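You operate a simulated robot arm through the tools that you are given. There is no shell and no other tool.

Carry out the task below with a simulated two-armed robot. There is one attempt and no reset: what you move stays moved.

TASK
Set up the drier from the white card and start its air.
Fine: entry slider, exit slider and exit heat knob as the card shows, then switch AIR on; leave the heat off.

Only the result counts: the job must be done as asked and must still hold three seconds after the hand-in. Knocking over, shifting, dropping, spilling or breaking anything else fails it.

THE ROBOT
Two 7-joint arms with two-finger parallel grippers on one trunk that stands fixed in place. Base frame: the origin is at the foot of the trunk, x ahead of it, y to its left, z up. Units: m, degrees, N and s.
The left shoulder is at [0.07, 0.156, 1.355], the right one opposite. Each reaches about 1.231 m from its shoulder. Payload 3.91 kg a hand.
The TCP of each hand is the grasp point between the finger pads, 0.03 m short of the fingertips. In the tool frame z runs along the fingers and y along their closing line. The gripper opens to 0.11 m. The fingers are 0.02 m wide and 0.01 m thick; the gripper's body (0.048 by 0.112 m) begins 0.055 m behind the TCP.
Orientation is that of the tool frame in the base frame, as [roll, pitch, yaw] about the fixed x, y, z axes, in that order (R = Rz(yaw) Ry(pitch) Rx(roll)). With the fingers straight down and closing along the base's y, the tool's x points along the base's -x, its y along +y and its z along -z.

THE INTERFACE
- The arms move only by the tool move_arm. It takes "left_moves", "right_moves" or both (then of equal length, played together; a hand with none holds still); each is a list that holds one entry, the list of rows, each a list of 6 numbers: the shift along the tool's x, y, z in units of 400 mm (1.0 is 400 mm), then the turn, a rotation vector about the tool's x, y, z in units of 60 degrees (1.0 is 60 degrees). In form: [[[tx, ty, tz, ax, ay, az], ...]]. A call has 1 to 20 rows; each row is the pose to reach, as a shift and turn from the pose commanded when the call began, along the tool's axes at that moment. "left_fingers" and "right_fingers" are, for a hand that has rows, the finger opening in m, from 0 to 0.11, set as the call begins (left out, the last holds). A call with a number of a shift or a turn outside -1 to 1 is refused whole. Rows are played at 5 a second. More than 0.05 m and 8.6 degrees between two rows, or a gripper value outside its range, and nothing of the call is played. A pose out of reach is approached as far as the arm can. The call stops where the force on the tool passes 60 N (or 10 N more than at its start, if that is more) or the arm is blocked; 0.2 s more then pass. The fingers move at their own pace (about 0.108 m/s each) and stop on an object; they squeeze with about 36 N. The grip force told is the motor's: it shows also when the fingers shut on nothing. Time passes only in rows, and 0.2 s behind the last, so rows that repeat a pose let the fingers close. It gives the time, the measured TCP pose, the force on the tool (base axes), the opening and the grip force at its end, in the units of the frame above (readings bear some noise), with the torque about the TCP (base axes, N m) and any sound that the robot's microphone picked up.
- Cameras (640 x 400 px; columns grow to the right, rows downward): "scene" is now at [0.1296, -0.0489, 1.6028]; the picture's right is [-0.53, -0.85, 0.00], its down [-0.32, 0.20, -0.92] and it looks along [0.78, -0.49, -0.38] (base axes); focal length 317 px, centre (320, 200). "left" rides on the left gripper at [0.073, -0.017, -0.103] in its tool frame; the picture's right is [0.23, 0.97, 0.00], its down [-0.76, 0.18, -0.62] and it looks along [-0.61, 0.14, 0.78] (tool axes); focal length 222 px, centre (320, 200). "right" rides on the right gripper at [0.072, 0.017, -0.103] in its tool frame; the picture's right is [-0.23, 0.97, 0.00], its down [-0.76, -0.18, -0.62] and it looks along [-0.61, -0.14, 0.78] (tool axes); focal length 222 px, centre (320, 200). There is no depth. A picture from a camera that has moved, and an enlarged one, comes with that camera's place and axes in the base frame and with its lens.
- grab_frame(camera): a new picture of that camera. The clock stands still meanwhile.
- lift_body(by): slides the trunk up (or, below 0, down) by that many m; the arms and the scene camera ride with it, the base frame stays. It gives what a move gives, with no picture.
- head_to(pan, tilt): turns the head with the scene camera to pan (to the left, within 86 degrees either way) and tilt (down, from -29 to 69), counted from straight ahead of the robot. It gives what a move gives.
- inspect(camera, box): a new picture of the part [left, top, right, bottom] of that camera's present view, enlarged. The clock stands still meanwhile.
- hand_in(): hands the job in; it is judged then, once.

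Places have to be worked out from the pictures, the camera data and where the tool is seen. Open the grippers and draw the arms clear of the work before you hand the job in, unless the task says otherwise.

The tools are called after "Emit:" by a JSON object that holds its "api" and its "payload". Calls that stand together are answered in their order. move_arm: Moves the arms, as the interface text tells. Its arguments: {"type":"object","properties":{"left_moves":{"type":"array"},"left_fingers":{"type":"number"},"right_moves":{"type":"array"},"right_fingers":{"type":"number"}},"required":[]} The other tools are called the same way: lift_body (by) moves the trunk up or down; head_to (pan, tilt) turns the head that bears the scene camera; grab_frame (camera) takes a picture; inspect (camera, box) takes an enlarged picture of a part of a camera's view; hand_in () hands the job in.

At the start:

```text
t: 0.0
left_tcp_pos: [0.7574, -0.0234, 1.425]
left_ee_rot: [-179.9, 0.0, -179.8]
left_wrist_force: [0.1, 0.5, 0.2]
left_wrist_torque: [0.0, 0.02, 0.01]
left_width: 0.1101
left_finger_force: 0.0
right_tcp_pos: [0.3583, -0.532, 1.5012]
right_ee_rot: [-180.0, 0.0, -179.9]
right_wrist_force: [-0.2, 0.2, 0.4]
right_wrist_torque: [-0.01, 0.04, -0.02]
right_width: 0.1101
right_finger_force: 0.0
trunk travel left (down, up): [-0.8, 0.14]
head pan, tilt (commanded): [-32.2, 22.4]
```

scene: 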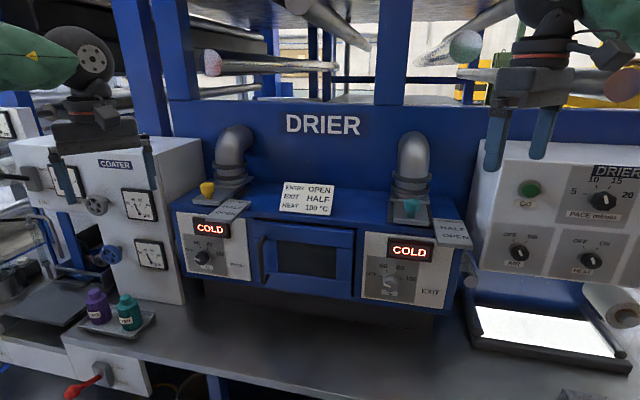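
right: 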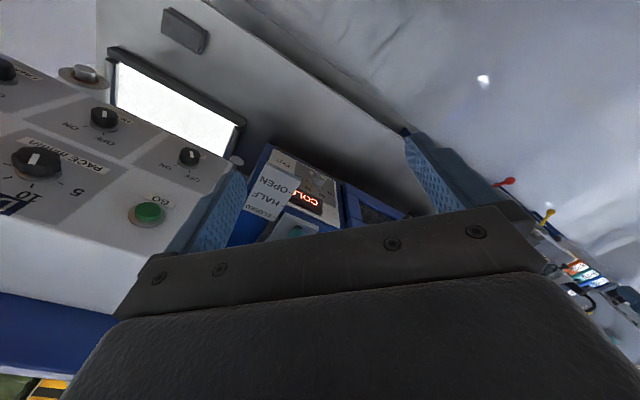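
left: 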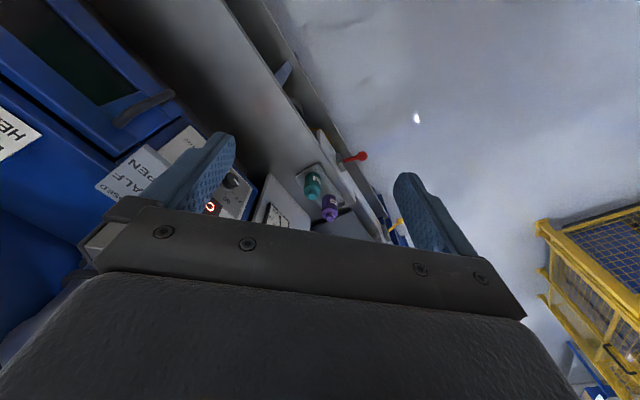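

The pictures show the drier with a white card (ENTRY OPEN, EXIT HALF, HEAT 180 °C?), two sliders (yellow and teal) and a control box on the right. I will enlarge the relevant parts first.

Emit:
{"api": "inspect", "payload": {"camera": "scene", "box": [260, 170, 360, 230]}}

Emit:
{"api": "inspect", "payload": {"camera": "scene", "box": [160, 160, 280, 290]}}

Emit:
{"api": "inspect", "payload": {"camera": "scene", "box": [350, 180, 480, 310]}}

Emit:
{"api": "inspect", "payload": {"camera": "scene", "box": [470, 150, 640, 290]}}

```text
6.40 times, centred on (310, 200) of scene
camera zoom: at [0.1296, -0.0489, 1.6028], right [-0.53, -0.85, 0.0], down [-0.32, 0.2, -0.92], along [0.78, -0.49, -0.38], focal length 2030 px, centre (384, 200)
```

zoom: 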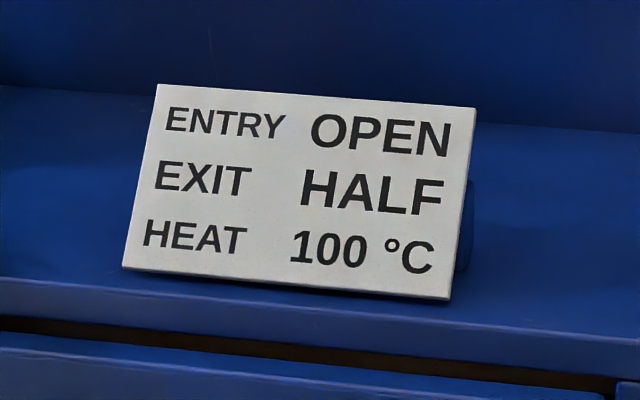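

```text
3.08 times, centred on (220, 225) of scene
camera zoom: at [0.1296, -0.0489, 1.6028], right [-0.53, -0.85, 0.0], down [-0.32, 0.2, -0.92], along [0.78, -0.49, -0.38], focal length 976 px, centre (628, 123)
```

zoom: 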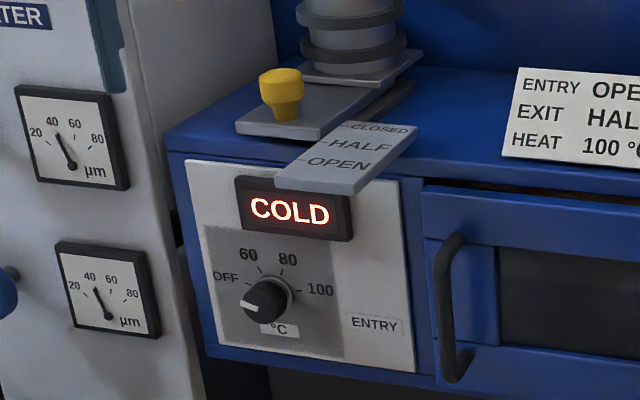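

```text
3.08 times, centred on (415, 245) of scene
camera zoom: at [0.1296, -0.0489, 1.6028], right [-0.53, -0.85, 0.0], down [-0.32, 0.2, -0.92], along [0.78, -0.49, -0.38], focal length 976 px, centre (28, 62)
```

zoom: 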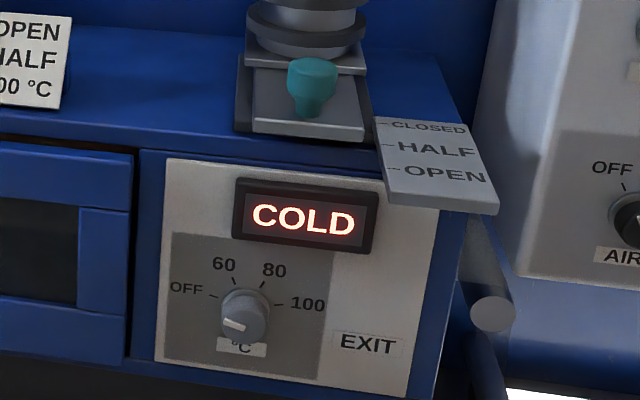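

```text
2.86 times, centred on (555, 220) of scene
camera zoom: at [0.1296, -0.0489, 1.6028], right [-0.53, -0.85, 0.0], down [-0.32, 0.2, -0.92], along [0.78, -0.49, -0.38], focal length 906 px, centre (-351, 143)
```

zoom: 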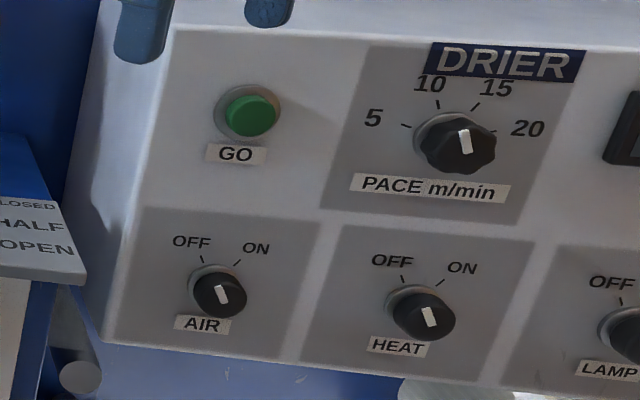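

The card reads ENTRY OPEN, EXIT HALF, HEAT 100 °C. Triangulation puts the entry knob near [1.04,-0.19,1.06], the exit knob near [0.64,-0.60,1.06], and AIR near [0.438,-0.827,1.187], with the whole unit turned about 45°. I now zoom in on each control for exact positions and pointer angles.

Emit:
{"api": "inspect", "payload": {"camera": "scene", "box": [365, 240, 445, 310]}}

Emit:
{"api": "inspect", "payload": {"camera": "scene", "box": [375, 180, 475, 250]}}

Emit:
{"api": "inspect", "payload": {"camera": "scene", "box": [180, 165, 260, 235]}}

Emit:
{"api": "inspect", "payload": {"camera": "scene", "box": [485, 225, 565, 280]}}

Emit:
{"api": "inspect", "payload": {"camera": "right", "box": [150, 130, 330, 250]}}

Emit:
{"api": "inspect", "payload": {"camera": "left", "box": [80, 110, 280, 240]}}

```text
5.71 times, centred on (405, 275) of scene
camera zoom: at [0.1296, -0.0489, 1.6028], right [-0.53, -0.85, 0.0], down [-0.32, 0.2, -0.92], along [0.78, -0.49, -0.38], focal length 1813 px, centre (-166, -229)
```

zoom: 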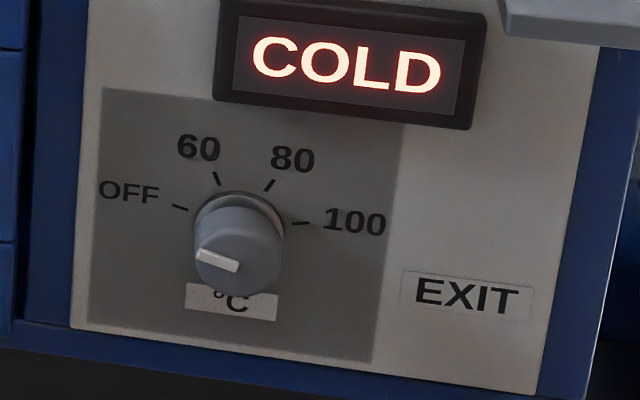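

```text
5.71 times, centred on (425, 215) of scene
camera zoom: at [0.1296, -0.0489, 1.6028], right [-0.53, -0.85, 0.0], down [-0.32, 0.2, -0.92], along [0.78, -0.49, -0.38], focal length 1813 px, centre (-280, 114)
```

zoom: 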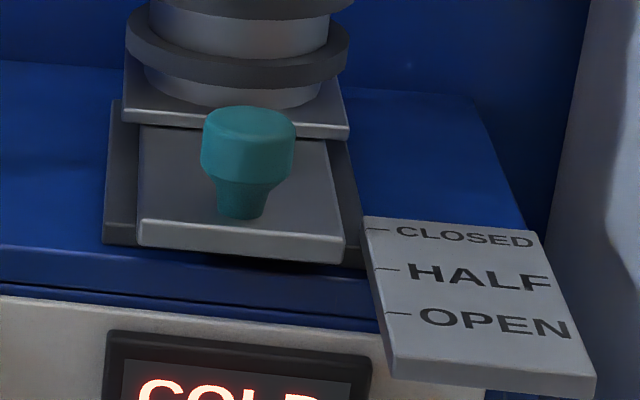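

```text
5.71 times, centred on (220, 200) of scene
camera zoom: at [0.1296, -0.0489, 1.6028], right [-0.53, -0.85, 0.0], down [-0.32, 0.2, -0.92], along [0.78, -0.49, -0.38], focal length 1813 px, centre (891, 200)
```

zoom: 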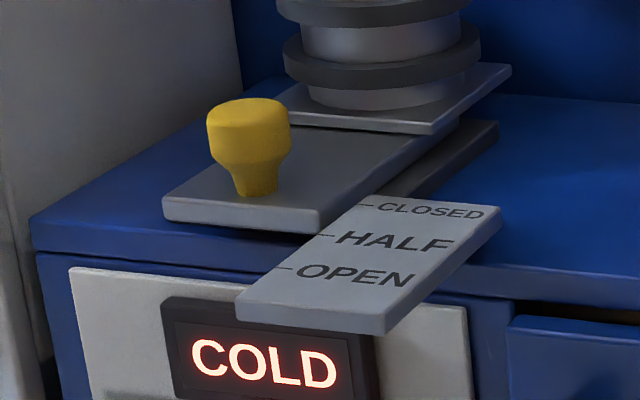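

```text
7.27 times, centred on (525, 252) of scene
camera zoom: at [0.1296, -0.0489, 1.6028], right [-0.53, -0.85, 0.0], down [-0.32, 0.2, -0.92], along [0.78, -0.49, -0.38], focal length 2307 px, centre (-1171, -182)
```

zoom: 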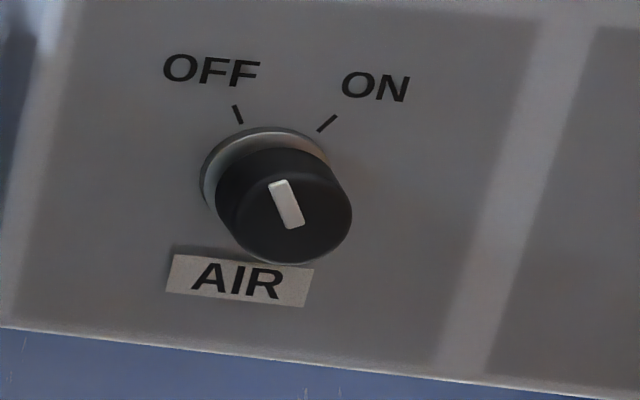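

```text
3.33 times, centred on (240, 190) of right
camera zoom: at [0.2864, -0.514, 1.6048], right [0.23, 0.97, 0.0], down [0.76, -0.18, 0.62], along [0.61, -0.14, -0.78], focal length 740 px, centre (587, 233)
```

zoom: 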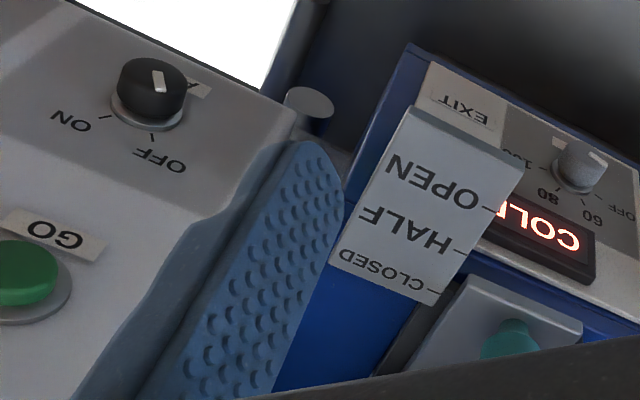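

```text
3.08 times, centred on (180, 175) of left
camera zoom: at [0.6859, -0.0398, 1.5277], right [-0.23, 0.97, 0.0], down [0.76, 0.18, 0.62], along [0.61, 0.14, -0.78], focal length 684 px, centre (751, 277)
```

zoom: 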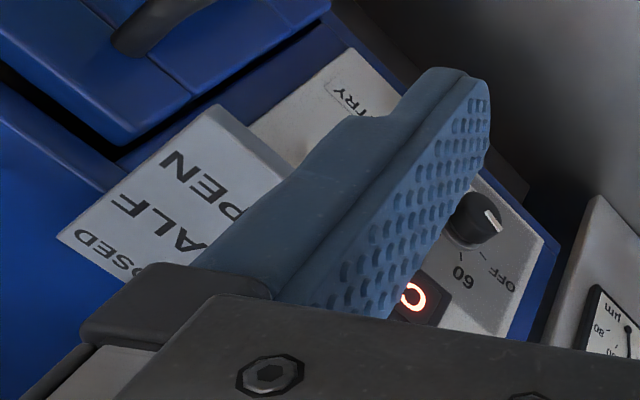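

Both slider knobs sit at CLOSED, the scale is about 0.038 m per step along the drier's outward direction f≈(-0.71,0.71), and the exit heat pointer is at OFF. I bring the right hand to a viewing position in front of the exit slider, turned 45° to square up with the drier.

Emit:
{"api": "move_arm", "payload": {"right_moves": [[[-0.06, -0.009, 0.025, 0, 0, 0.09], [-0.12, -0.018, 0.05, 0, 0, 0.19], [-0.18, -0.026, 0.076, 0, 0, 0.28], [-0.24, -0.035, 0.101, 0, 0, 0.375], [-0.3, -0.044, 0.127, 0, 0, 0.47], [-0.36, -0.053, 0.152, 0, 0, 0.56], [-0.42, -0.061, 0.177, 0, 0, 0.66], [-0.48, -0.07, 0.2025, 0, 0, 0.75], [-0.48, -0.07, 0.2025, 0, 0, 0.75]]]}}

```text
t: 2.0
left_tcp_pos: [0.7563, -0.0224, 1.425]
left_ee_rot: [179.9, 0.2, -179.9]
left_wrist_force: [-0.2, 0.0, -0.4]
left_wrist_torque: [-0.01, -0.03, -0.02]
left_width: 0.11
left_finger_force: 0.1
right_tcp_pos: [0.549, -0.5589, 1.4206]
right_ee_rot: [-180.0, 0.0, 135.0]
right_wrist_force: [0.2, -0.3, -0.1]
right_wrist_torque: [0.01, 0.0, 0.01]
right_width: 0.1097
right_finger_force: 0.0
trunk travel left (down, up): [-0.8, 0.14]
head pan, tilt (commanded): [-32.2, 22.4]
```

The right hand is now at [0.549,-0.559,1.42], yawed to 135°. I look through its camera and at the scene to locate the teal knob.

Emit:
{"api": "grab_frame", "payload": {"camera": "right"}}

Emit:
{"api": "grab_frame", "payload": {"camera": "scene"}}

```text
taken
camera right: at [0.5121, -0.4948, 1.5244], right [0.85, 0.53, 0.0], down [0.41, -0.66, 0.62], along [0.33, -0.53, -0.78], focal length 222 px, centre (320, 200)
```

right: 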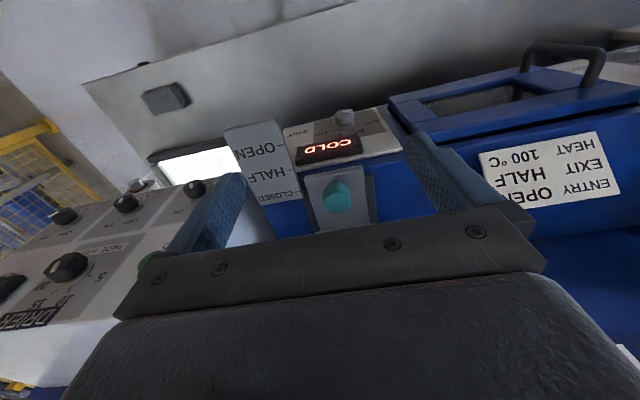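

```text
taken
camera scene: at [0.1287, -0.0491, 1.6029], right [-0.53, -0.85, 0.0], down [-0.32, 0.2, -0.92], along [0.78, -0.49, -0.38], focal length 317 px, centre (320, 200)
```

scene: 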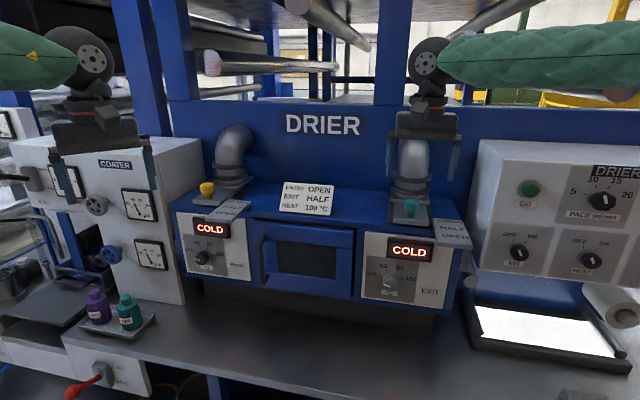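

The teal knob is visible between the fingers. I enlarge it in both views to triangulate the knob, plate and heat knob accurately.

Emit:
{"api": "inspect", "payload": {"camera": "right", "box": [220, 100, 420, 225]}}

Emit:
{"api": "inspect", "payload": {"camera": "scene", "box": [375, 180, 475, 250]}}

```text
3.20 times, centred on (320, 162) of right
camera zoom: at [0.5121, -0.4948, 1.5244], right [0.85, 0.53, 0.0], down [0.41, -0.66, 0.62], along [0.33, -0.53, -0.78], focal length 711 px, centre (320, 320)
```

zoom: 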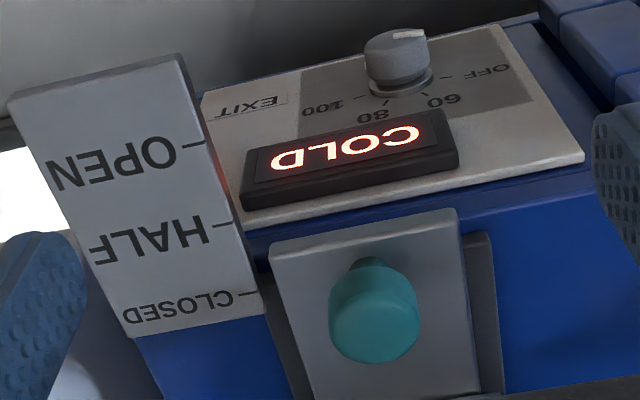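

```text
5.71 times, centred on (425, 215) of scene
camera zoom: at [0.1287, -0.0491, 1.6029], right [-0.53, -0.85, 0.0], down [-0.32, 0.2, -0.92], along [0.78, -0.49, -0.38], focal length 1813 px, centre (-280, 114)
```

zoom: 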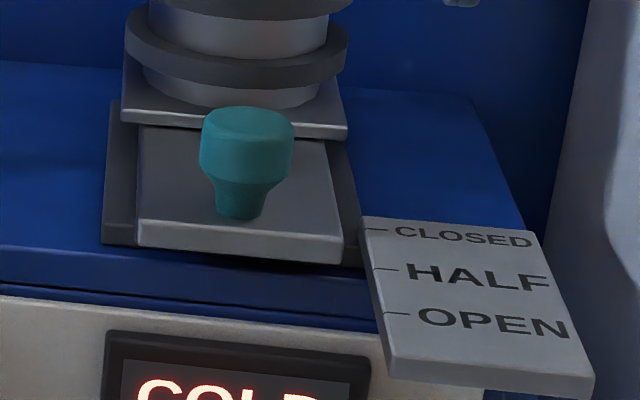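

Triangulated: teal knob top at F=-0.901, L=-0.0075 (drier-aligned axes, f outward, l to the left), z≈1.293, plate top z≈1.246. HALF tick is at F≈-0.866 and OPEN at ≈-0.827, so one step is 0.04 m. I move over the knob with a 0.07 m opening and come partly down.

Emit:
{"api": "move_arm", "payload": {"right_moves": [[[-0.074, 0, 0, 0, 0, 0], [-0.147, 0, 0, 0, 0, 0], [-0.22, 0, 0, 0, 0, 0], [-0.294, 0, 0, 0, 0, 0], [-0.294, 0, 0.08, 0, 0, 0], [-0.294, 0, 0.16, 0, 0, 0], [-0.294, 0, 0.23, 0, 0, 0], [-0.294, 0, 0.23, 0, 0, 0]]], "right_fingers": 0.07}}

Emit:
{"api": "inspect", "payload": {"camera": "scene", "box": [375, 150, 475, 250]}}

Emit:
{"api": "grab_frame", "payload": {"camera": "right"}}

```text
t: 3.8
left_tcp_pos: [0.7564, -0.0218, 1.4256]
left_ee_rot: [-180.0, 0.0, -179.9]
left_wrist_force: [-1.1, 0.3, 0.1]
left_wrist_torque: [0.01, -0.03, -0.02]
left_width: 0.1101
left_finger_force: 0.1
right_tcp_pos: [0.632, -0.6448, 1.3305]
right_ee_rot: [-180.0, -0.1, 135.0]
right_wrist_force: [-0.4, -0.3, -0.1]
right_wrist_torque: [0.01, -0.01, 0.03]
right_width: 0.07
right_finger_force: 0.1
trunk travel left (down, up): [-0.8, 0.14]
head pan, tilt (commanded): [-32.2, 22.4]
```

```text
4.00 times, centred on (425, 200) of scene
camera zoom: at [0.1291, -0.0487, 1.6029], right [-0.53, -0.85, 0.0], down [-0.32, 0.2, -0.92], along [0.78, -0.49, -0.38], focal length 1269 px, centre (-100, 200)
```

zoom: 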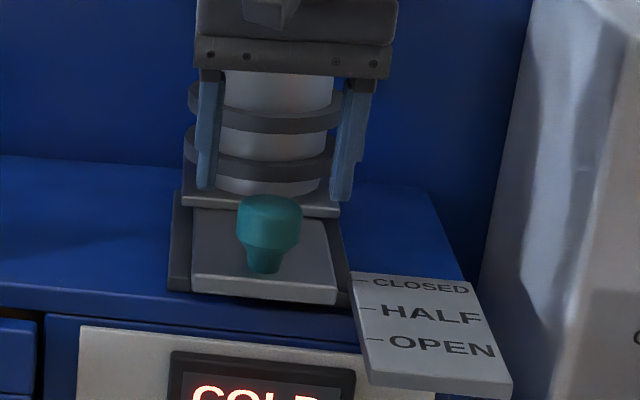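

```text
taken
camera right: at [0.593, -0.5801, 1.4334], right [0.85, 0.53, 0.0], down [0.41, -0.66, 0.62], along [0.33, -0.53, -0.78], focal length 222 px, centre (320, 200)
```

right: 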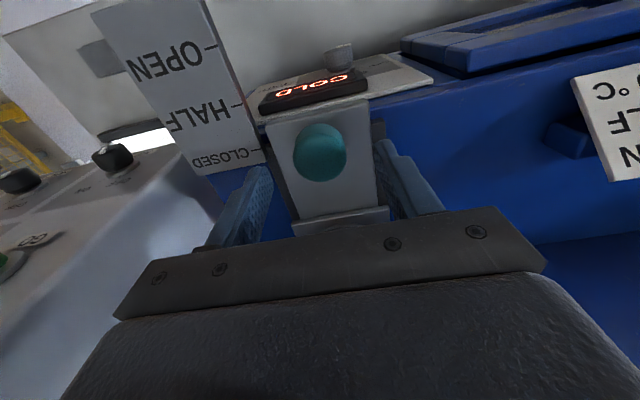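

The fingers straddle the knob, and the new view confirms its centre at F≈-0.902, L≈-0.007. I go down to z≈1.285 and close on it.

Emit:
{"api": "move_arm", "payload": {"right_moves": [[[0, 0.003, 0.04, 0, 0, 0], [0, 0.003, 0.08, 0, 0, 0], [0, 0.003, 0.112, 0, 0, 0], [0, 0.003, 0.112, 0, 0, 0]]]}}

Emit:
{"api": "inspect", "payload": {"camera": "scene", "box": [375, 150, 475, 250]}}

```text
t: 4.8
left_tcp_pos: [0.7572, -0.0222, 1.4253]
left_ee_rot: [-180.0, 0.0, -179.9]
left_wrist_force: [0.1, -0.2, 0.5]
left_wrist_torque: [-0.01, -0.01, 0.03]
left_width: 0.11
left_finger_force: 0.0
right_tcp_pos: [0.6339, -0.6421, 1.2834]
right_ee_rot: [180.0, 0.1, 135.0]
right_wrist_force: [0.6, 0.2, 0.2]
right_wrist_torque: [0.01, -0.03, -0.01]
right_width: 0.0701
right_finger_force: 0.0
trunk travel left (down, up): [-0.8, 0.14]
head pan, tilt (commanded): [-32.2, 22.4]
```

```text
4.00 times, centred on (425, 200) of scene
camera zoom: at [0.1299, -0.0489, 1.6028], right [-0.53, -0.85, 0.0], down [-0.32, 0.2, -0.92], along [0.78, -0.49, -0.38], focal length 1269 px, centre (-100, 200)
```

zoom: 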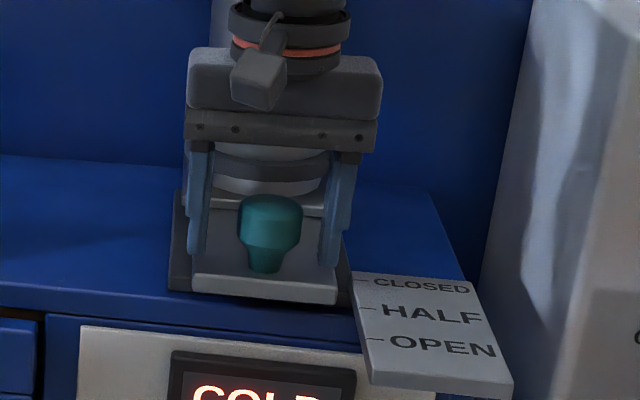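

The fingers are now either side of the knob with no contact force. I close them and hold for about a second.

Emit:
{"api": "move_arm", "payload": {"right_moves": [[[0, 0, 0, 0, 0, 0], [0, 0, 0, 0, 0, 0], [0, 0, 0, 0, 0, 0], [0, 0, 0, 0, 0, 0]]], "right_fingers": 0.02}}

```text
t: 5.8
left_tcp_pos: [0.7544, -0.0239, 1.4263]
left_ee_rot: [180.0, 0.1, 180.0]
left_wrist_force: [-0.4, 0.2, -0.4]
left_wrist_torque: [0.01, 0.01, -0.02]
left_width: 0.1099
left_finger_force: 0.0
right_tcp_pos: [0.6309, -0.6449, 1.2844]
right_ee_rot: [-179.9, 0.0, 135.0]
right_wrist_force: [-14.8, -13.6, 2.0]
right_wrist_torque: [-0.26, 0.6, -0.25]
right_width: 0.0392
right_finger_force: 44.8
trunk travel left (down, up): [-0.8, 0.14]
head pan, tilt (commanded): [-32.2, 22.4]
```

The knob is held (width 0.039 m); the side force shows the knob is about 4 mm further to the −l side, so I relieve that and pull outward 0.04 m towards HALF.

Emit:
{"api": "move_arm", "payload": {"right_moves": [[[0, -0.01, 0, 0, 0, 0], [0.025, -0.01, 0, 0, 0, 0], [0.05, -0.01, 0, 0, 0, 0], [0.075, -0.01, 0, 0, 0, 0], [0.1, -0.01, 0, 0, 0, 0], [0.1, -0.01, 0, 0, 0, 0]]]}}

Emit:
{"api": "inspect", "payload": {"camera": "scene", "box": [375, 180, 475, 250]}}

Emit:
{"api": "inspect", "payload": {"camera": "right", "box": [160, 50, 460, 240]}}

```text
t: 7.2
left_tcp_pos: [0.7577, -0.0228, 1.4251]
left_ee_rot: [180.0, 0.0, -179.9]
left_wrist_force: [-0.3, -0.3, 0.4]
left_wrist_torque: [0.01, -0.01, 0.01]
left_width: 0.11
left_finger_force: 0.0
right_tcp_pos: [0.6034, -0.6171, 1.2846]
right_ee_rot: [-180.0, -0.2, 135.0]
right_wrist_force: [-3.6, -2.5, -1.7]
right_wrist_torque: [0.5, 0.5, 0.13]
right_width: 0.0394
right_finger_force: 45.2
trunk travel left (down, up): [-0.8, 0.14]
head pan, tilt (commanded): [-32.2, 22.4]
```

```text
5.71 times, centred on (425, 215) of scene
camera zoom: at [0.1294, -0.0493, 1.6028], right [-0.53, -0.85, 0.0], down [-0.32, 0.2, -0.92], along [0.78, -0.49, -0.38], focal length 1813 px, centre (-280, 114)
```

zoom: 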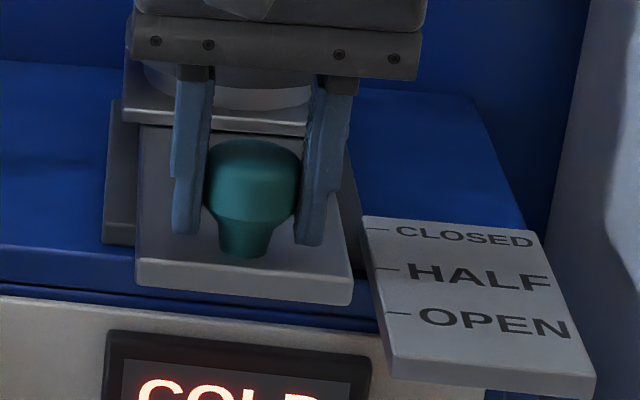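

```text
2.11 times, centred on (310, 145) of right
camera zoom: at [0.5645, -0.5531, 1.3877], right [0.85, 0.53, 0.0], down [0.41, -0.66, 0.62], along [0.33, -0.53, -0.78], focal length 468 px, centre (341, 316)
```

zoom: 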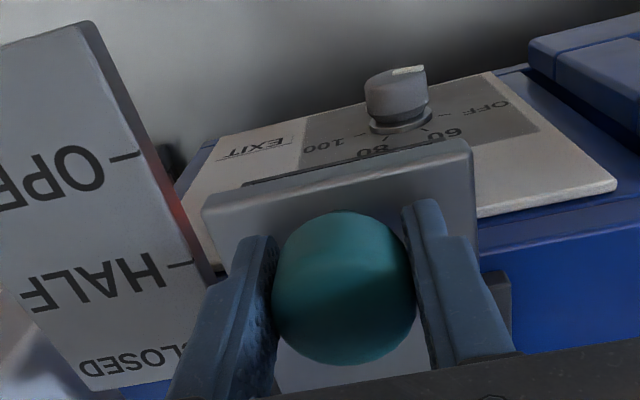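

The slider moved about 0.039 m and the knob now lines up close to the HALF tick. I release, rise clear and check.

Emit:
{"api": "move_arm", "payload": {"right_moves": [[[0, 0, 0, 0, 0, 0], [0, 0, 0, 0, 0, 0], [0, 0, -0.1, 0, 0, 0], [0, 0, -0.2, 0, 0, 0], [0.05, 0, -0.3, 0, 0, 0], [0.1, 0, -0.3, 0, 0, 0], [0.1, 0, -0.3, 0, 0, 0]]], "right_fingers": 0.07}}

Emit:
{"api": "inspect", "payload": {"camera": "scene", "box": [375, 180, 475, 250]}}

Emit:
{"api": "inspect", "payload": {"camera": "right", "box": [180, 90, 420, 240]}}

```text
t: 8.8
left_tcp_pos: [0.759, -0.0209, 1.4245]
left_ee_rot: [180.0, 0.0, -179.8]
left_wrist_force: [0.9, 0.3, 0.3]
left_wrist_torque: [-0.02, 0.0, -0.01]
left_width: 0.1101
left_finger_force: 0.0
right_tcp_pos: [0.5758, -0.5883, 1.4033]
right_ee_rot: [-180.0, -0.1, 135.0]
right_wrist_force: [-0.2, -0.1, 1.0]
right_wrist_torque: [0.0, -0.01, -0.02]
right_width: 0.0702
right_finger_force: 0.1
trunk travel left (down, up): [-0.8, 0.14]
head pan, tilt (commanded): [-32.2, 22.4]
```

```text
5.71 times, centred on (425, 215) of scene
camera zoom: at [0.1305, -0.0492, 1.6027], right [-0.53, -0.85, 0.0], down [-0.32, 0.2, -0.92], along [0.78, -0.49, -0.38], focal length 1813 px, centre (-280, 114)
```

zoom: 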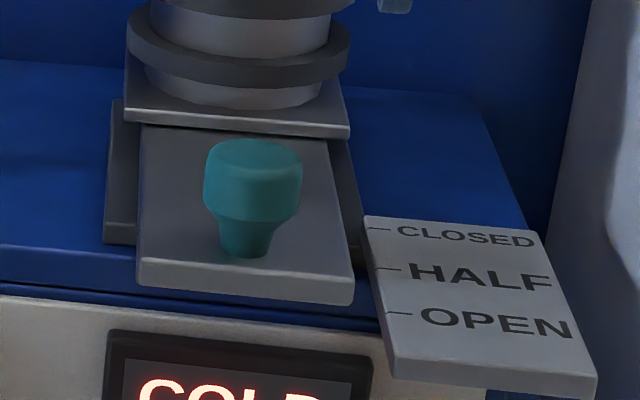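

```text
2.67 times, centred on (300, 165) of right
camera zoom: at [0.5385, -0.5253, 1.5067], right [0.85, 0.53, 0.0], down [0.41, -0.66, 0.62], along [0.33, -0.53, -0.78], focal length 592 px, centre (373, 293)
```

zoom: 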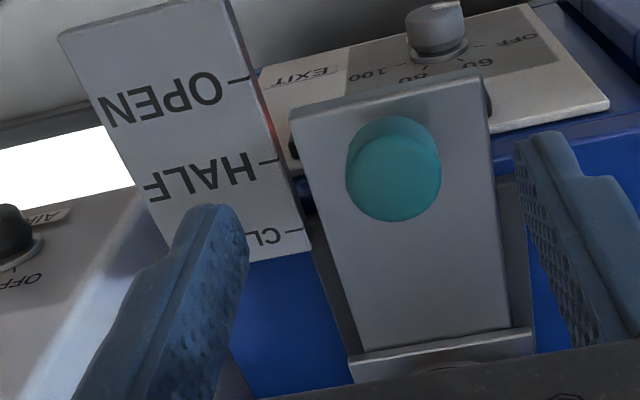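

Exit slider now sits within about 1–2 mm of HALF in both views. Next is the exit heat knob; I check the clearance around it (table height, knob pose) with zoomed views.

Emit:
{"api": "inspect", "payload": {"camera": "scene", "box": [60, 270, 200, 370]}}

Emit:
{"api": "inspect", "payload": {"camera": "left", "box": [240, 100, 440, 240]}}

Emit:
{"api": "inspect", "payload": {"camera": "scene", "box": [340, 220, 500, 340]}}

Emit:
{"api": "inspect", "payload": {"camera": "left", "box": [80, 100, 280, 230]}}

```text
4.00 times, centred on (130, 320) of scene
camera zoom: at [0.1305, -0.0492, 1.6027], right [-0.53, -0.85, 0.0], down [-0.32, 0.2, -0.92], along [0.78, -0.49, -0.38], focal length 1269 px, centre (1080, -280)
```

zoom: 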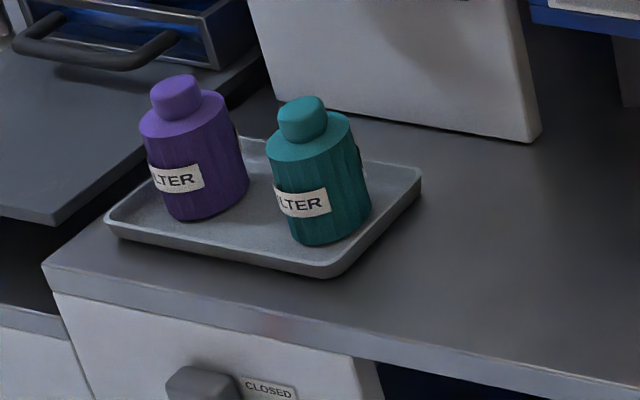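

```text
2.86 times, centred on (340, 170) of left
camera zoom: at [0.6868, -0.0401, 1.5273], right [-0.23, 0.97, 0.0], down [0.76, 0.18, 0.62], along [0.61, 0.14, -0.78], focal length 635 px, centre (263, 286)
```

zoom: 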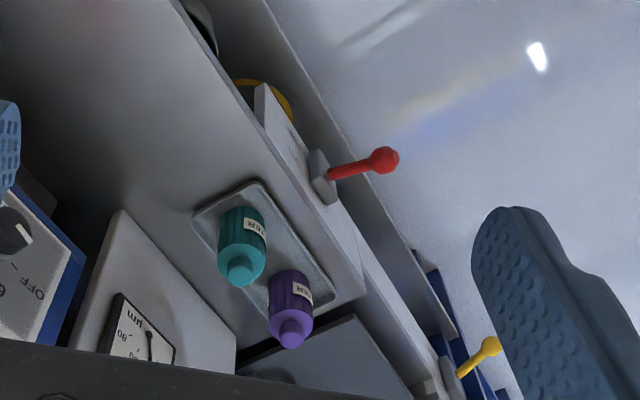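

```text
3.33 times, centred on (420, 280) of scene
camera zoom: at [0.1305, -0.0492, 1.6027], right [-0.53, -0.85, 0.0], down [-0.32, 0.2, -0.92], along [0.78, -0.49, -0.38], focal length 1057 px, centre (-13, -67)
```

zoom: 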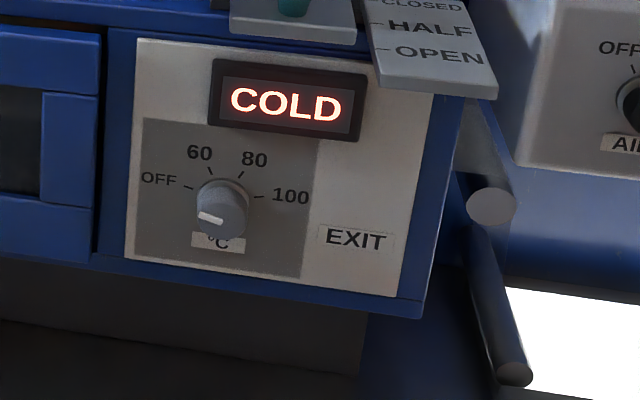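

```text
3.08 times, centred on (180, 165) of left
camera zoom: at [0.6868, -0.0401, 1.5273], right [-0.23, 0.97, 0.0], down [0.76, 0.18, 0.62], along [0.61, 0.14, -0.78], focal length 684 px, centre (751, 308)
```

zoom: 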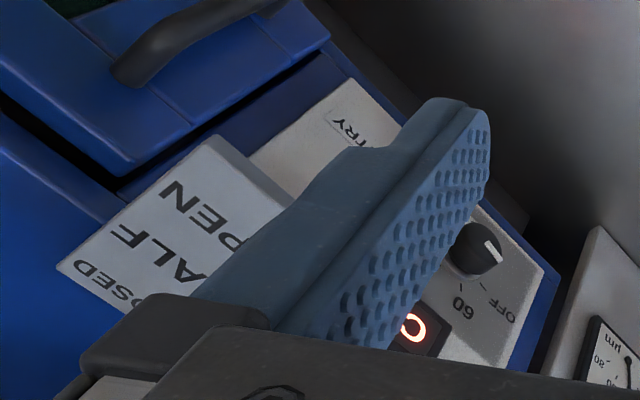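

Table top is at z≈0.80 and the exit panel face at F≈-0.898; the heat knob axis is at about L=0.0265, z=1.05, cap front F≈-0.87. I back the right hand off and begin pitching it to point into the panel.

Emit:
{"api": "move_arm", "payload": {"right_moves": [[[0.09, 0.01, 0, 0, 0, 0], [0.18, 0.02, 0, 0, -0.08, 0], [0.26, 0.03, 0.03, 0, -0.2, 0], [0.33, 0.04, 0.08, 0, -0.33, 0], [0.39, 0.05, 0.14, 0, -0.46, 0], [0.44, 0.06, 0.2, 0, -0.6, 0], [0.48, 0.07, 0.26, 0, -0.73, 0], [0.5, 0.08, 0.32, 0, -0.87, 0], [0.5075, 0.088, 0.383, 0, -1.0, 0], [0.5075, 0.088, 0.383, 0, -1.0, 0]]], "right_fingers": 0.08}}

Emit:
{"api": "grab_frame", "payload": {"camera": "scene"}}

Emit:
{"api": "grab_frame", "payload": {"camera": "right"}}

```text
t: 11.0
left_tcp_pos: [0.7577, -0.0236, 1.425]
left_ee_rot: [-180.0, -0.1, -179.9]
left_wrist_force: [0.5, 1.1, -0.3]
left_wrist_torque: [0.04, -0.02, 0.0]
left_width: 0.11
left_finger_force: 0.1
right_tcp_pos: [0.5742, -0.4386, 1.2466]
right_ee_rot: [179.9, 60.0, 135.0]
right_wrist_force: [0.8, -0.4, -0.2]
right_wrist_torque: [0.02, -0.03, 0.03]
right_width: 0.0802
right_finger_force: 0.2
right hand out of reach, approached as far as the arm can: row 6, 7, 8, 9, 10
trunk travel left (down, up): [-0.8, 0.14]
head pan, tilt (commanded): [-32.2, 22.4]
```

```text
taken
camera scene: at [0.1295, -0.0502, 1.6027], right [-0.53, -0.85, 0.0], down [-0.32, 0.2, -0.92], along [0.78, -0.49, -0.38], focal length 317 px, centre (320, 200)
```

scene: 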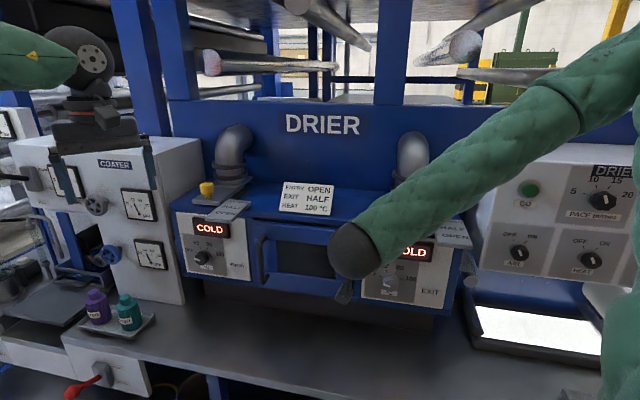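

```text
taken
camera right: at [0.4983, -0.3378, 1.2362], right [0.77, 0.61, 0.2], down [-0.24, -0.01, 0.97], along [0.59, -0.79, 0.13], focal length 222 px, centre (320, 200)
```

right: 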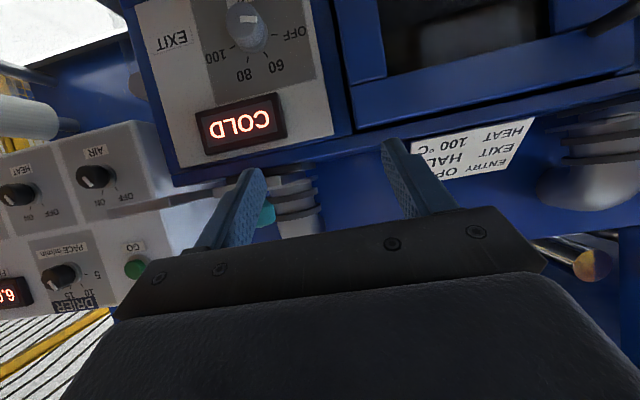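

The hand was stopped short because it was too close to the shoulder, ending at F≈-0.716, L≈0.096, z≈1.247. I move it down and towards the drier, which should be in reach, and read where it comes to.

Emit:
{"api": "move_arm", "payload": {"right_moves": [[[0.032, 0, 0.069, 0, 0, 0], [0.065, 0, 0.138, 0, 0, 0], [0.097, 0, 0.207, 0, 0, 0], [0.129, 0, 0.2766, 0, 0, 0], [0.129, 0, 0.2766, 0, 0, 0]]]}}

```text
t: 12.2
left_tcp_pos: [0.7567, -0.0207, 1.4252]
left_ee_rot: [180.0, 0.0, -180.0]
left_wrist_force: [0.4, 0.6, -0.2]
left_wrist_torque: [-0.03, -0.02, -0.01]
left_width: 0.1101
left_finger_force: 0.1
right_tcp_pos: [0.6231, -0.4873, 1.149]
right_ee_rot: [180.0, 60.1, 135.1]
right_wrist_force: [0.4, 0.6, 0.5]
right_wrist_torque: [0.06, -0.01, 0.03]
right_width: 0.0798
right_finger_force: 0.1
trunk travel left (down, up): [-0.8, 0.14]
head pan, tilt (commanded): [-32.2, 22.4]
```

That worked: the hand is at F=-0.785, L=0.096, z=1.149 with 60° pitch, and the commanded pose follows what was reached. I now finish the pitch to 90° and line up with the knob axis (L=0.0265, z=1.05).

Emit:
{"api": "move_arm", "payload": {"right_moves": [[[0.043, -0.035, 0.025, 0, -0.1, 0], [0.086, -0.07, 0.05, 0, -0.2, 0], [0.129, -0.104, 0.074, 0, -0.3, 0], [0.171, -0.139, 0.099, 0, -0.4, 0], [0.2143, -0.1738, 0.1238, 0, -0.5, 0], [0.2143, -0.1738, 0.1238, 0, -0.5, 0]]]}}

Emit:
{"api": "grab_frame", "payload": {"camera": "scene"}}

Emit:
{"api": "grab_frame", "payload": {"camera": "right"}}

```text
t: 13.6
left_tcp_pos: [0.7559, -0.0231, 1.4243]
left_ee_rot: [180.0, 0.2, -179.8]
left_wrist_force: [0.3, 0.3, -0.2]
left_wrist_torque: [-0.02, 0.01, -0.03]
left_width: 0.1101
left_finger_force: 0.1
right_tcp_pos: [0.5753, -0.5375, 1.0479]
right_ee_rot: [43.0, 89.9, -2.0]
right_wrist_force: [-0.4, 0.1, 0.9]
right_wrist_torque: [0.0, 0.01, 0.02]
right_width: 0.0801
right_finger_force: 0.0
trunk travel left (down, up): [-0.8, 0.14]
head pan, tilt (commanded): [-32.2, 22.4]
```

```text
taken
camera scene: at [0.1287, -0.0493, 1.6028], right [-0.53, -0.85, 0.0], down [-0.32, 0.2, -0.92], along [0.78, -0.49, -0.38], focal length 317 px, centre (320, 200)
```

scene: 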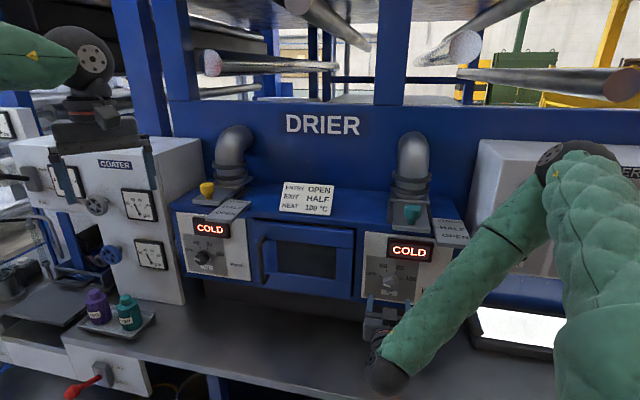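

```text
taken
camera right: at [0.5147, -0.4518, 0.9759], right [0.69, 0.69, 0.23], down [-0.57, 0.31, 0.76], along [0.45, -0.65, 0.61], focal length 222 px, centre (320, 200)
```

right: 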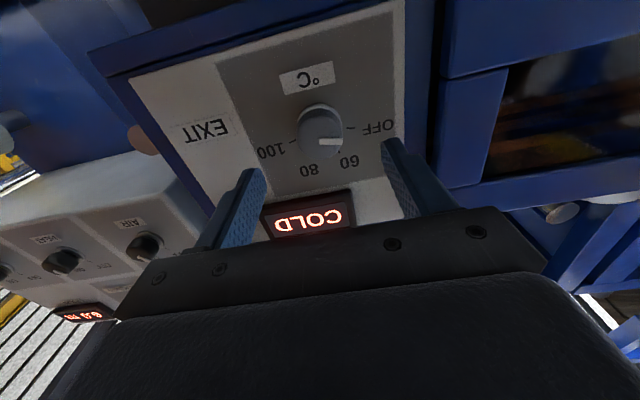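

The hand now points squarely at the exit knob. I zoom in to fix the knob centre and pointer angle before closing in.

Emit:
{"api": "inspect", "payload": {"camera": "right", "box": [220, 60, 420, 185]}}

Emit:
{"api": "inspect", "payload": {"camera": "scene", "box": [350, 230, 450, 350]}}

```text
3.20 times, centred on (320, 122) of right
camera zoom: at [0.5147, -0.4518, 0.9759], right [0.69, 0.69, 0.23], down [-0.57, 0.31, 0.76], along [0.45, -0.65, 0.61], focal length 711 px, centre (320, 448)
```

zoom: 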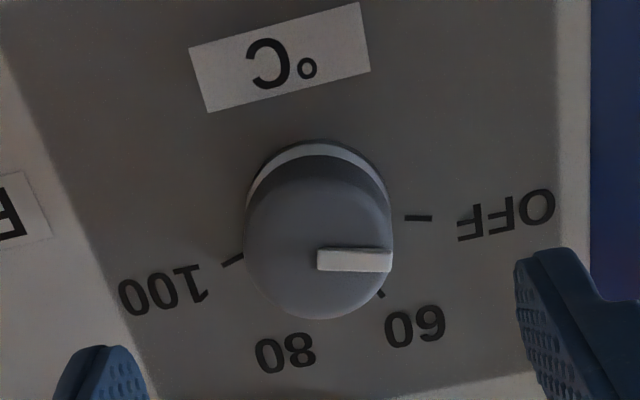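

```text
3.33 times, centred on (400, 290) of scene
camera zoom: at [0.1287, -0.0493, 1.6028], right [-0.53, -0.85, 0.0], down [-0.32, 0.2, -0.92], along [0.78, -0.49, -0.38], focal length 1057 px, centre (53, -100)
```

zoom: 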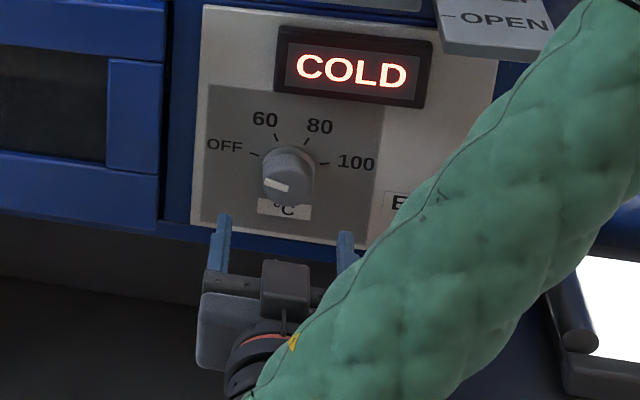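

Knob axis is at L≈0.026, z≈1.054; the pointer is at about −77° and the 100 mark at about +79°, so I need roughly 155–158° clockwise. I first turn the hand back (−60°) about its axis in free space, raising it 6 mm.

Emit:
{"api": "move_arm", "payload": {"right_moves": [[[-0.002, 0, 0, 0, 0, -0.13], [-0.004, 0, 0, 0, 0, -0.26], [-0.006, 0, 0, 0, 0, -0.39], [-0.008, 0, 0, 0, 0, -0.52], [-0.01, 0, 0, 0, 0, -0.65], [-0.012, 0, 0, 0, 0, -0.78], [-0.014, 0, 0, 0, 0, -0.9], [-0.0155, 0, 0, 0, 0, -1.0], [-0.0155, 0, 0, 0, 0, -1.0]]], "right_fingers": 0.07}}

```text
t: 15.6
left_tcp_pos: [0.7577, -0.0214, 1.4258]
left_ee_rot: [-180.0, 0.0, -179.9]
left_wrist_force: [0.1, 0.3, 0.5]
left_wrist_torque: [-0.03, 0.0, 0.0]
left_width: 0.1102
left_finger_force: 0.0
right_tcp_pos: [0.5737, -0.5359, 1.055]
right_ee_rot: [-90.1, 29.9, -135.0]
right_wrist_force: [0.2, 0.2, 0.4]
right_wrist_torque: [0.03, -0.02, -0.03]
right_width: 0.07
right_finger_force: 0.0
trunk travel left (down, up): [-0.8, 0.14]
head pan, tilt (commanded): [-32.2, 22.4]
```

Reached cleanly. I turn back another 19° so the whole 158° sweep can be done in one grip.

Emit:
{"api": "move_arm", "payload": {"right_moves": [[[0, 0, 0, 0, 0, -0.11], [0, 0, 0, 0, 0, -0.22], [0, 0, 0, 0, 0, -0.317], [0, 0, 0, 0, 0, -0.317]]]}}

Emit:
{"api": "grab_frame", "payload": {"camera": "scene"}}

Emit:
{"api": "grab_frame", "payload": {"camera": "right"}}

```text
t: 16.6
left_tcp_pos: [0.7579, -0.0218, 1.4256]
left_ee_rot: [-180.0, 0.0, -179.9]
left_wrist_force: [-0.7, -0.3, 0.0]
left_wrist_torque: [0.02, 0.01, 0.0]
left_width: 0.11
left_finger_force: 0.1
right_tcp_pos: [0.5736, -0.5368, 1.0555]
right_ee_rot: [-90.0, 10.9, -134.9]
right_wrist_force: [-0.2, 0.6, -0.2]
right_wrist_torque: [-0.01, 0.02, -0.01]
right_width: 0.0702
right_finger_force: 0.0
trunk travel left (down, up): [-0.8, 0.14]
head pan, tilt (commanded): [-32.2, 22.4]
```

```text
taken
camera scene: at [0.1298, -0.0488, 1.6028], right [-0.53, -0.85, 0.0], down [-0.32, 0.2, -0.92], along [0.78, -0.49, -0.38], focal length 317 px, centre (320, 200)
```

scene: 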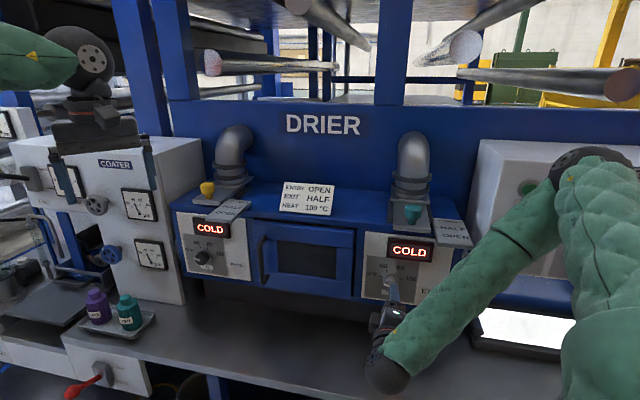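

```text
taken
camera right: at [0.453, -0.5113, 1.0246], right [0.29, 0.29, -0.91], down [0.06, 0.95, 0.32], along [0.96, -0.15, 0.25], focal length 222 px, centre (320, 200)
```

right: 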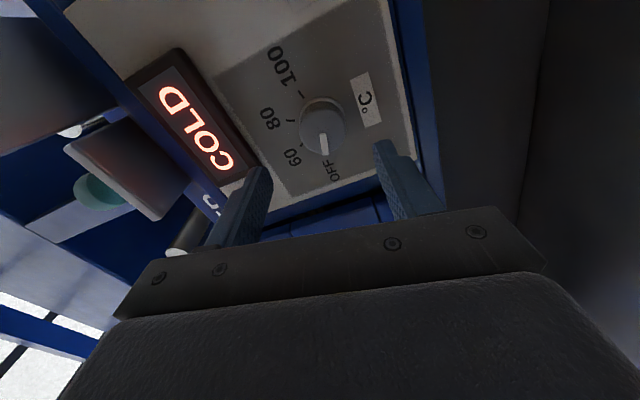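

Hand is lined up (L=0.026, z=1.0555). I advance 0.076 m so the fingertips straddle the cap a few millimetres short of the panel.

Emit:
{"api": "move_arm", "payload": {"right_moves": [[[0, 0, 0.05, 0, 0, 0], [0, 0, 0.1, 0, 0, 0], [0, 0, 0.145, 0, 0, 0], [0, 0, 0.185, 0, 0, 0], [0, 0, 0.185, 0, 0, 0]]]}}

Emit:
{"api": "inspect", "payload": {"camera": "right", "box": [200, 50, 440, 220]}}

Emit:
{"api": "inspect", "payload": {"camera": "scene", "box": [340, 230, 450, 330]}}

```text
t: 17.8
left_tcp_pos: [0.7583, -0.0221, 1.4247]
left_ee_rot: [-179.9, 0.1, -179.8]
left_wrist_force: [-0.1, -1.0, 0.3]
left_wrist_torque: [-0.01, -0.01, 0.02]
left_width: 0.1102
left_finger_force: 0.0
right_tcp_pos: [0.6249, -0.5881, 1.0537]
right_ee_rot: [-90.1, 10.9, -134.9]
right_wrist_force: [-0.3, -0.6, -0.7]
right_wrist_torque: [0.02, 0.0, 0.01]
right_width: 0.0699
right_finger_force: 0.0
trunk travel left (down, up): [-0.8, 0.14]
head pan, tilt (commanded): [-32.2, 22.4]
```

```text
2.35 times, centred on (320, 135) of right
camera zoom: at [0.5053, -0.5627, 1.024], right [0.29, 0.29, -0.91], down [0.06, 0.95, 0.32], along [0.96, -0.15, 0.25], focal length 523 px, centre (320, 353)
```

zoom: 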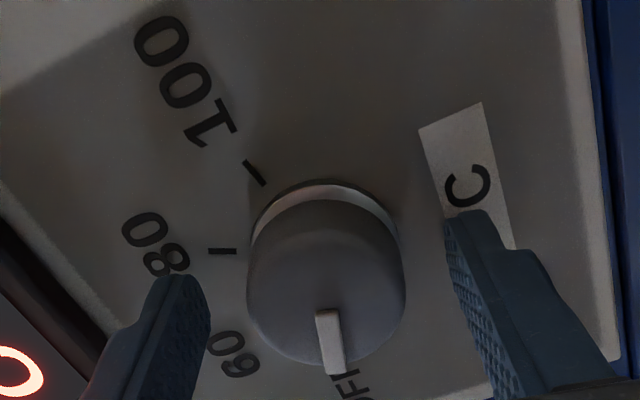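

```text
4.00 times, centred on (395, 280) of scene
camera zoom: at [0.1299, -0.0485, 1.6028], right [-0.53, -0.85, 0.0], down [-0.32, 0.2, -0.92], along [0.78, -0.49, -0.38], focal length 1269 px, centre (20, -120)
```

zoom: 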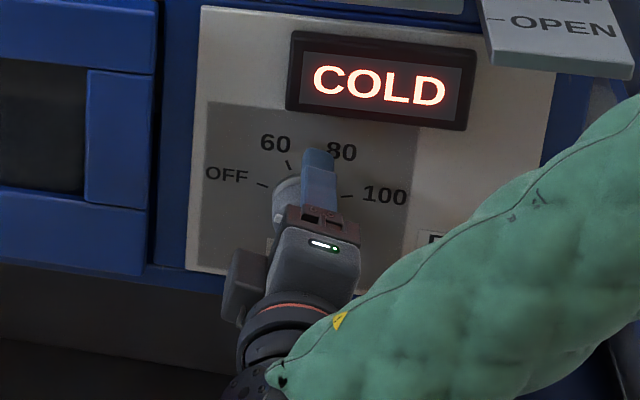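

The knob cap sits centred between the fingertips. I close the fingers on it.

Emit:
{"api": "move_arm", "payload": {"right_moves": [[[0, 0, 0, 0, 0, 0], [0, 0, 0, 0, 0, 0], [0, 0, 0, 0, 0, 0], [0, 0, 0, 0, 0, 0]]], "right_fingers": 0.02}}

```text
t: 18.8
left_tcp_pos: [0.7588, -0.021, 1.4239]
left_ee_rot: [180.0, 0.0, -179.8]
left_wrist_force: [0.0, 0.2, 0.7]
left_wrist_torque: [0.05, -0.01, -0.03]
left_width: 0.1098
left_finger_force: 0.0
right_tcp_pos: [0.6248, -0.5884, 1.0518]
right_ee_rot: [-90.2, 10.9, -134.9]
right_wrist_force: [-5.9, 13.6, -26.2]
right_wrist_torque: [-0.33, -0.36, 0.93]
right_width: 0.0417
right_finger_force: 45.2
trunk travel left (down, up): [-0.8, 0.14]
head pan, tilt (commanded): [-32.2, 22.4]
```

The cap is gripped (0.0417 m), with about 29 N sideways showing the axis is a few millimetres lower. I shift 4 mm along the closing line to centre on it.

Emit:
{"api": "move_arm", "payload": {"right_moves": [[[0, 0.005, 0, 0, 0, 0], [0, 0.01, 0, 0, 0, 0], [0, 0.01, 0, 0, 0, 0]]]}}

```text
t: 19.6
left_tcp_pos: [0.7561, -0.0202, 1.4261]
left_ee_rot: [-179.9, 0.0, -179.8]
left_wrist_force: [0.0, 0.8, -0.1]
left_wrist_torque: [-0.01, 0.0, 0.01]
left_width: 0.1102
left_finger_force: 0.1
right_tcp_pos: [0.6256, -0.5878, 1.0513]
right_ee_rot: [-89.9, 11.0, -135.0]
right_wrist_force: [-9.6, 10.0, -1.9]
right_wrist_torque: [0.66, 0.66, -0.38]
right_width: 0.0417
right_finger_force: 45.0
trunk travel left (down, up): [-0.8, 0.14]
head pan, tilt (commanded): [-32.2, 22.4]
```

Sideways force is gone; about 14 N remains along the axis, which I relieve by 2 mm while turning clockwise the first 60°.

Emit:
{"api": "move_arm", "payload": {"right_moves": [[[0, 0, -0.005, 0, 0, 0.1], [0, 0, -0.005, 0, 0, 0.22], [0, 0, -0.005, 0, 0, 0.34], [0, 0, -0.005, 0, 0, 0.46], [0, 0, -0.005, 0, 0, 0.58], [0, 0, -0.005, 0, 0, 0.7], [0, 0, -0.005, 0, 0, 0.82], [0, 0, -0.005, 0, 0, 0.92], [0, 0, -0.005, 0, 0, 1.0], [0, 0, -0.005, 0, 0, 1.0]]]}}

Emit:
{"api": "inspect", "payload": {"camera": "scene", "box": [340, 230, 450, 330]}}

Emit:
{"api": "inspect", "payload": {"camera": "right", "box": [200, 50, 440, 220]}}

```text
t: 21.8
left_tcp_pos: [0.7551, -0.024, 1.4255]
left_ee_rot: [179.9, 0.1, -179.8]
left_wrist_force: [-0.6, -0.2, -0.1]
left_wrist_torque: [0.03, 0.02, 0.02]
left_width: 0.1098
left_finger_force: 0.0
right_tcp_pos: [0.6239, -0.5897, 1.0503]
right_ee_rot: [-90.2, 71.2, -135.2]
right_wrist_force: [-3.4, -23.0, 9.2]
right_wrist_torque: [-0.91, -0.98, 0.02]
right_width: 0.0409
right_finger_force: 45.0
trunk travel left (down, up): [-0.8, 0.14]
head pan, tilt (commanded): [-32.2, 22.4]
```

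```text
4.00 times, centred on (395, 280) of scene
camera zoom: at [0.1285, -0.0507, 1.6027], right [-0.53, -0.85, 0.0], down [-0.32, 0.2, -0.92], along [0.78, -0.49, -0.38], focal length 1269 px, centre (20, -120)
```

zoom: 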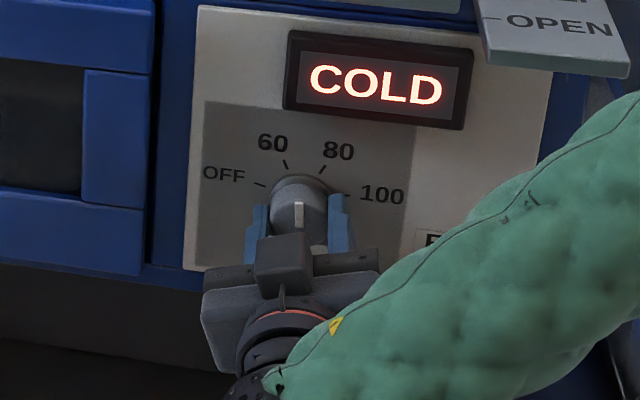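

```text
2.35 times, centred on (320, 135) of right
camera zoom: at [0.546, -0.5205, 0.9762], right [0.7, 0.7, -0.1], down [-0.38, 0.5, 0.78], along [0.6, -0.51, 0.62], focal length 523 px, centre (320, 353)
```

zoom: 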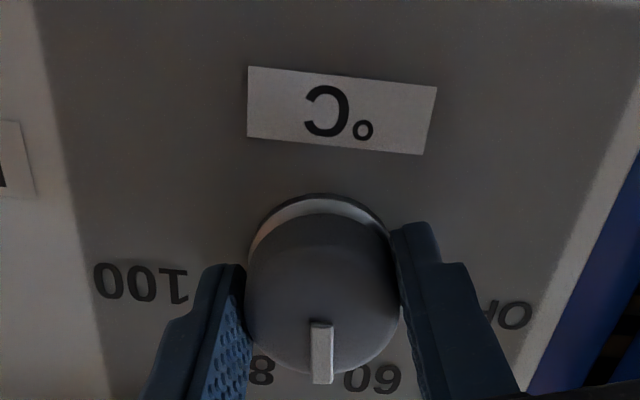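

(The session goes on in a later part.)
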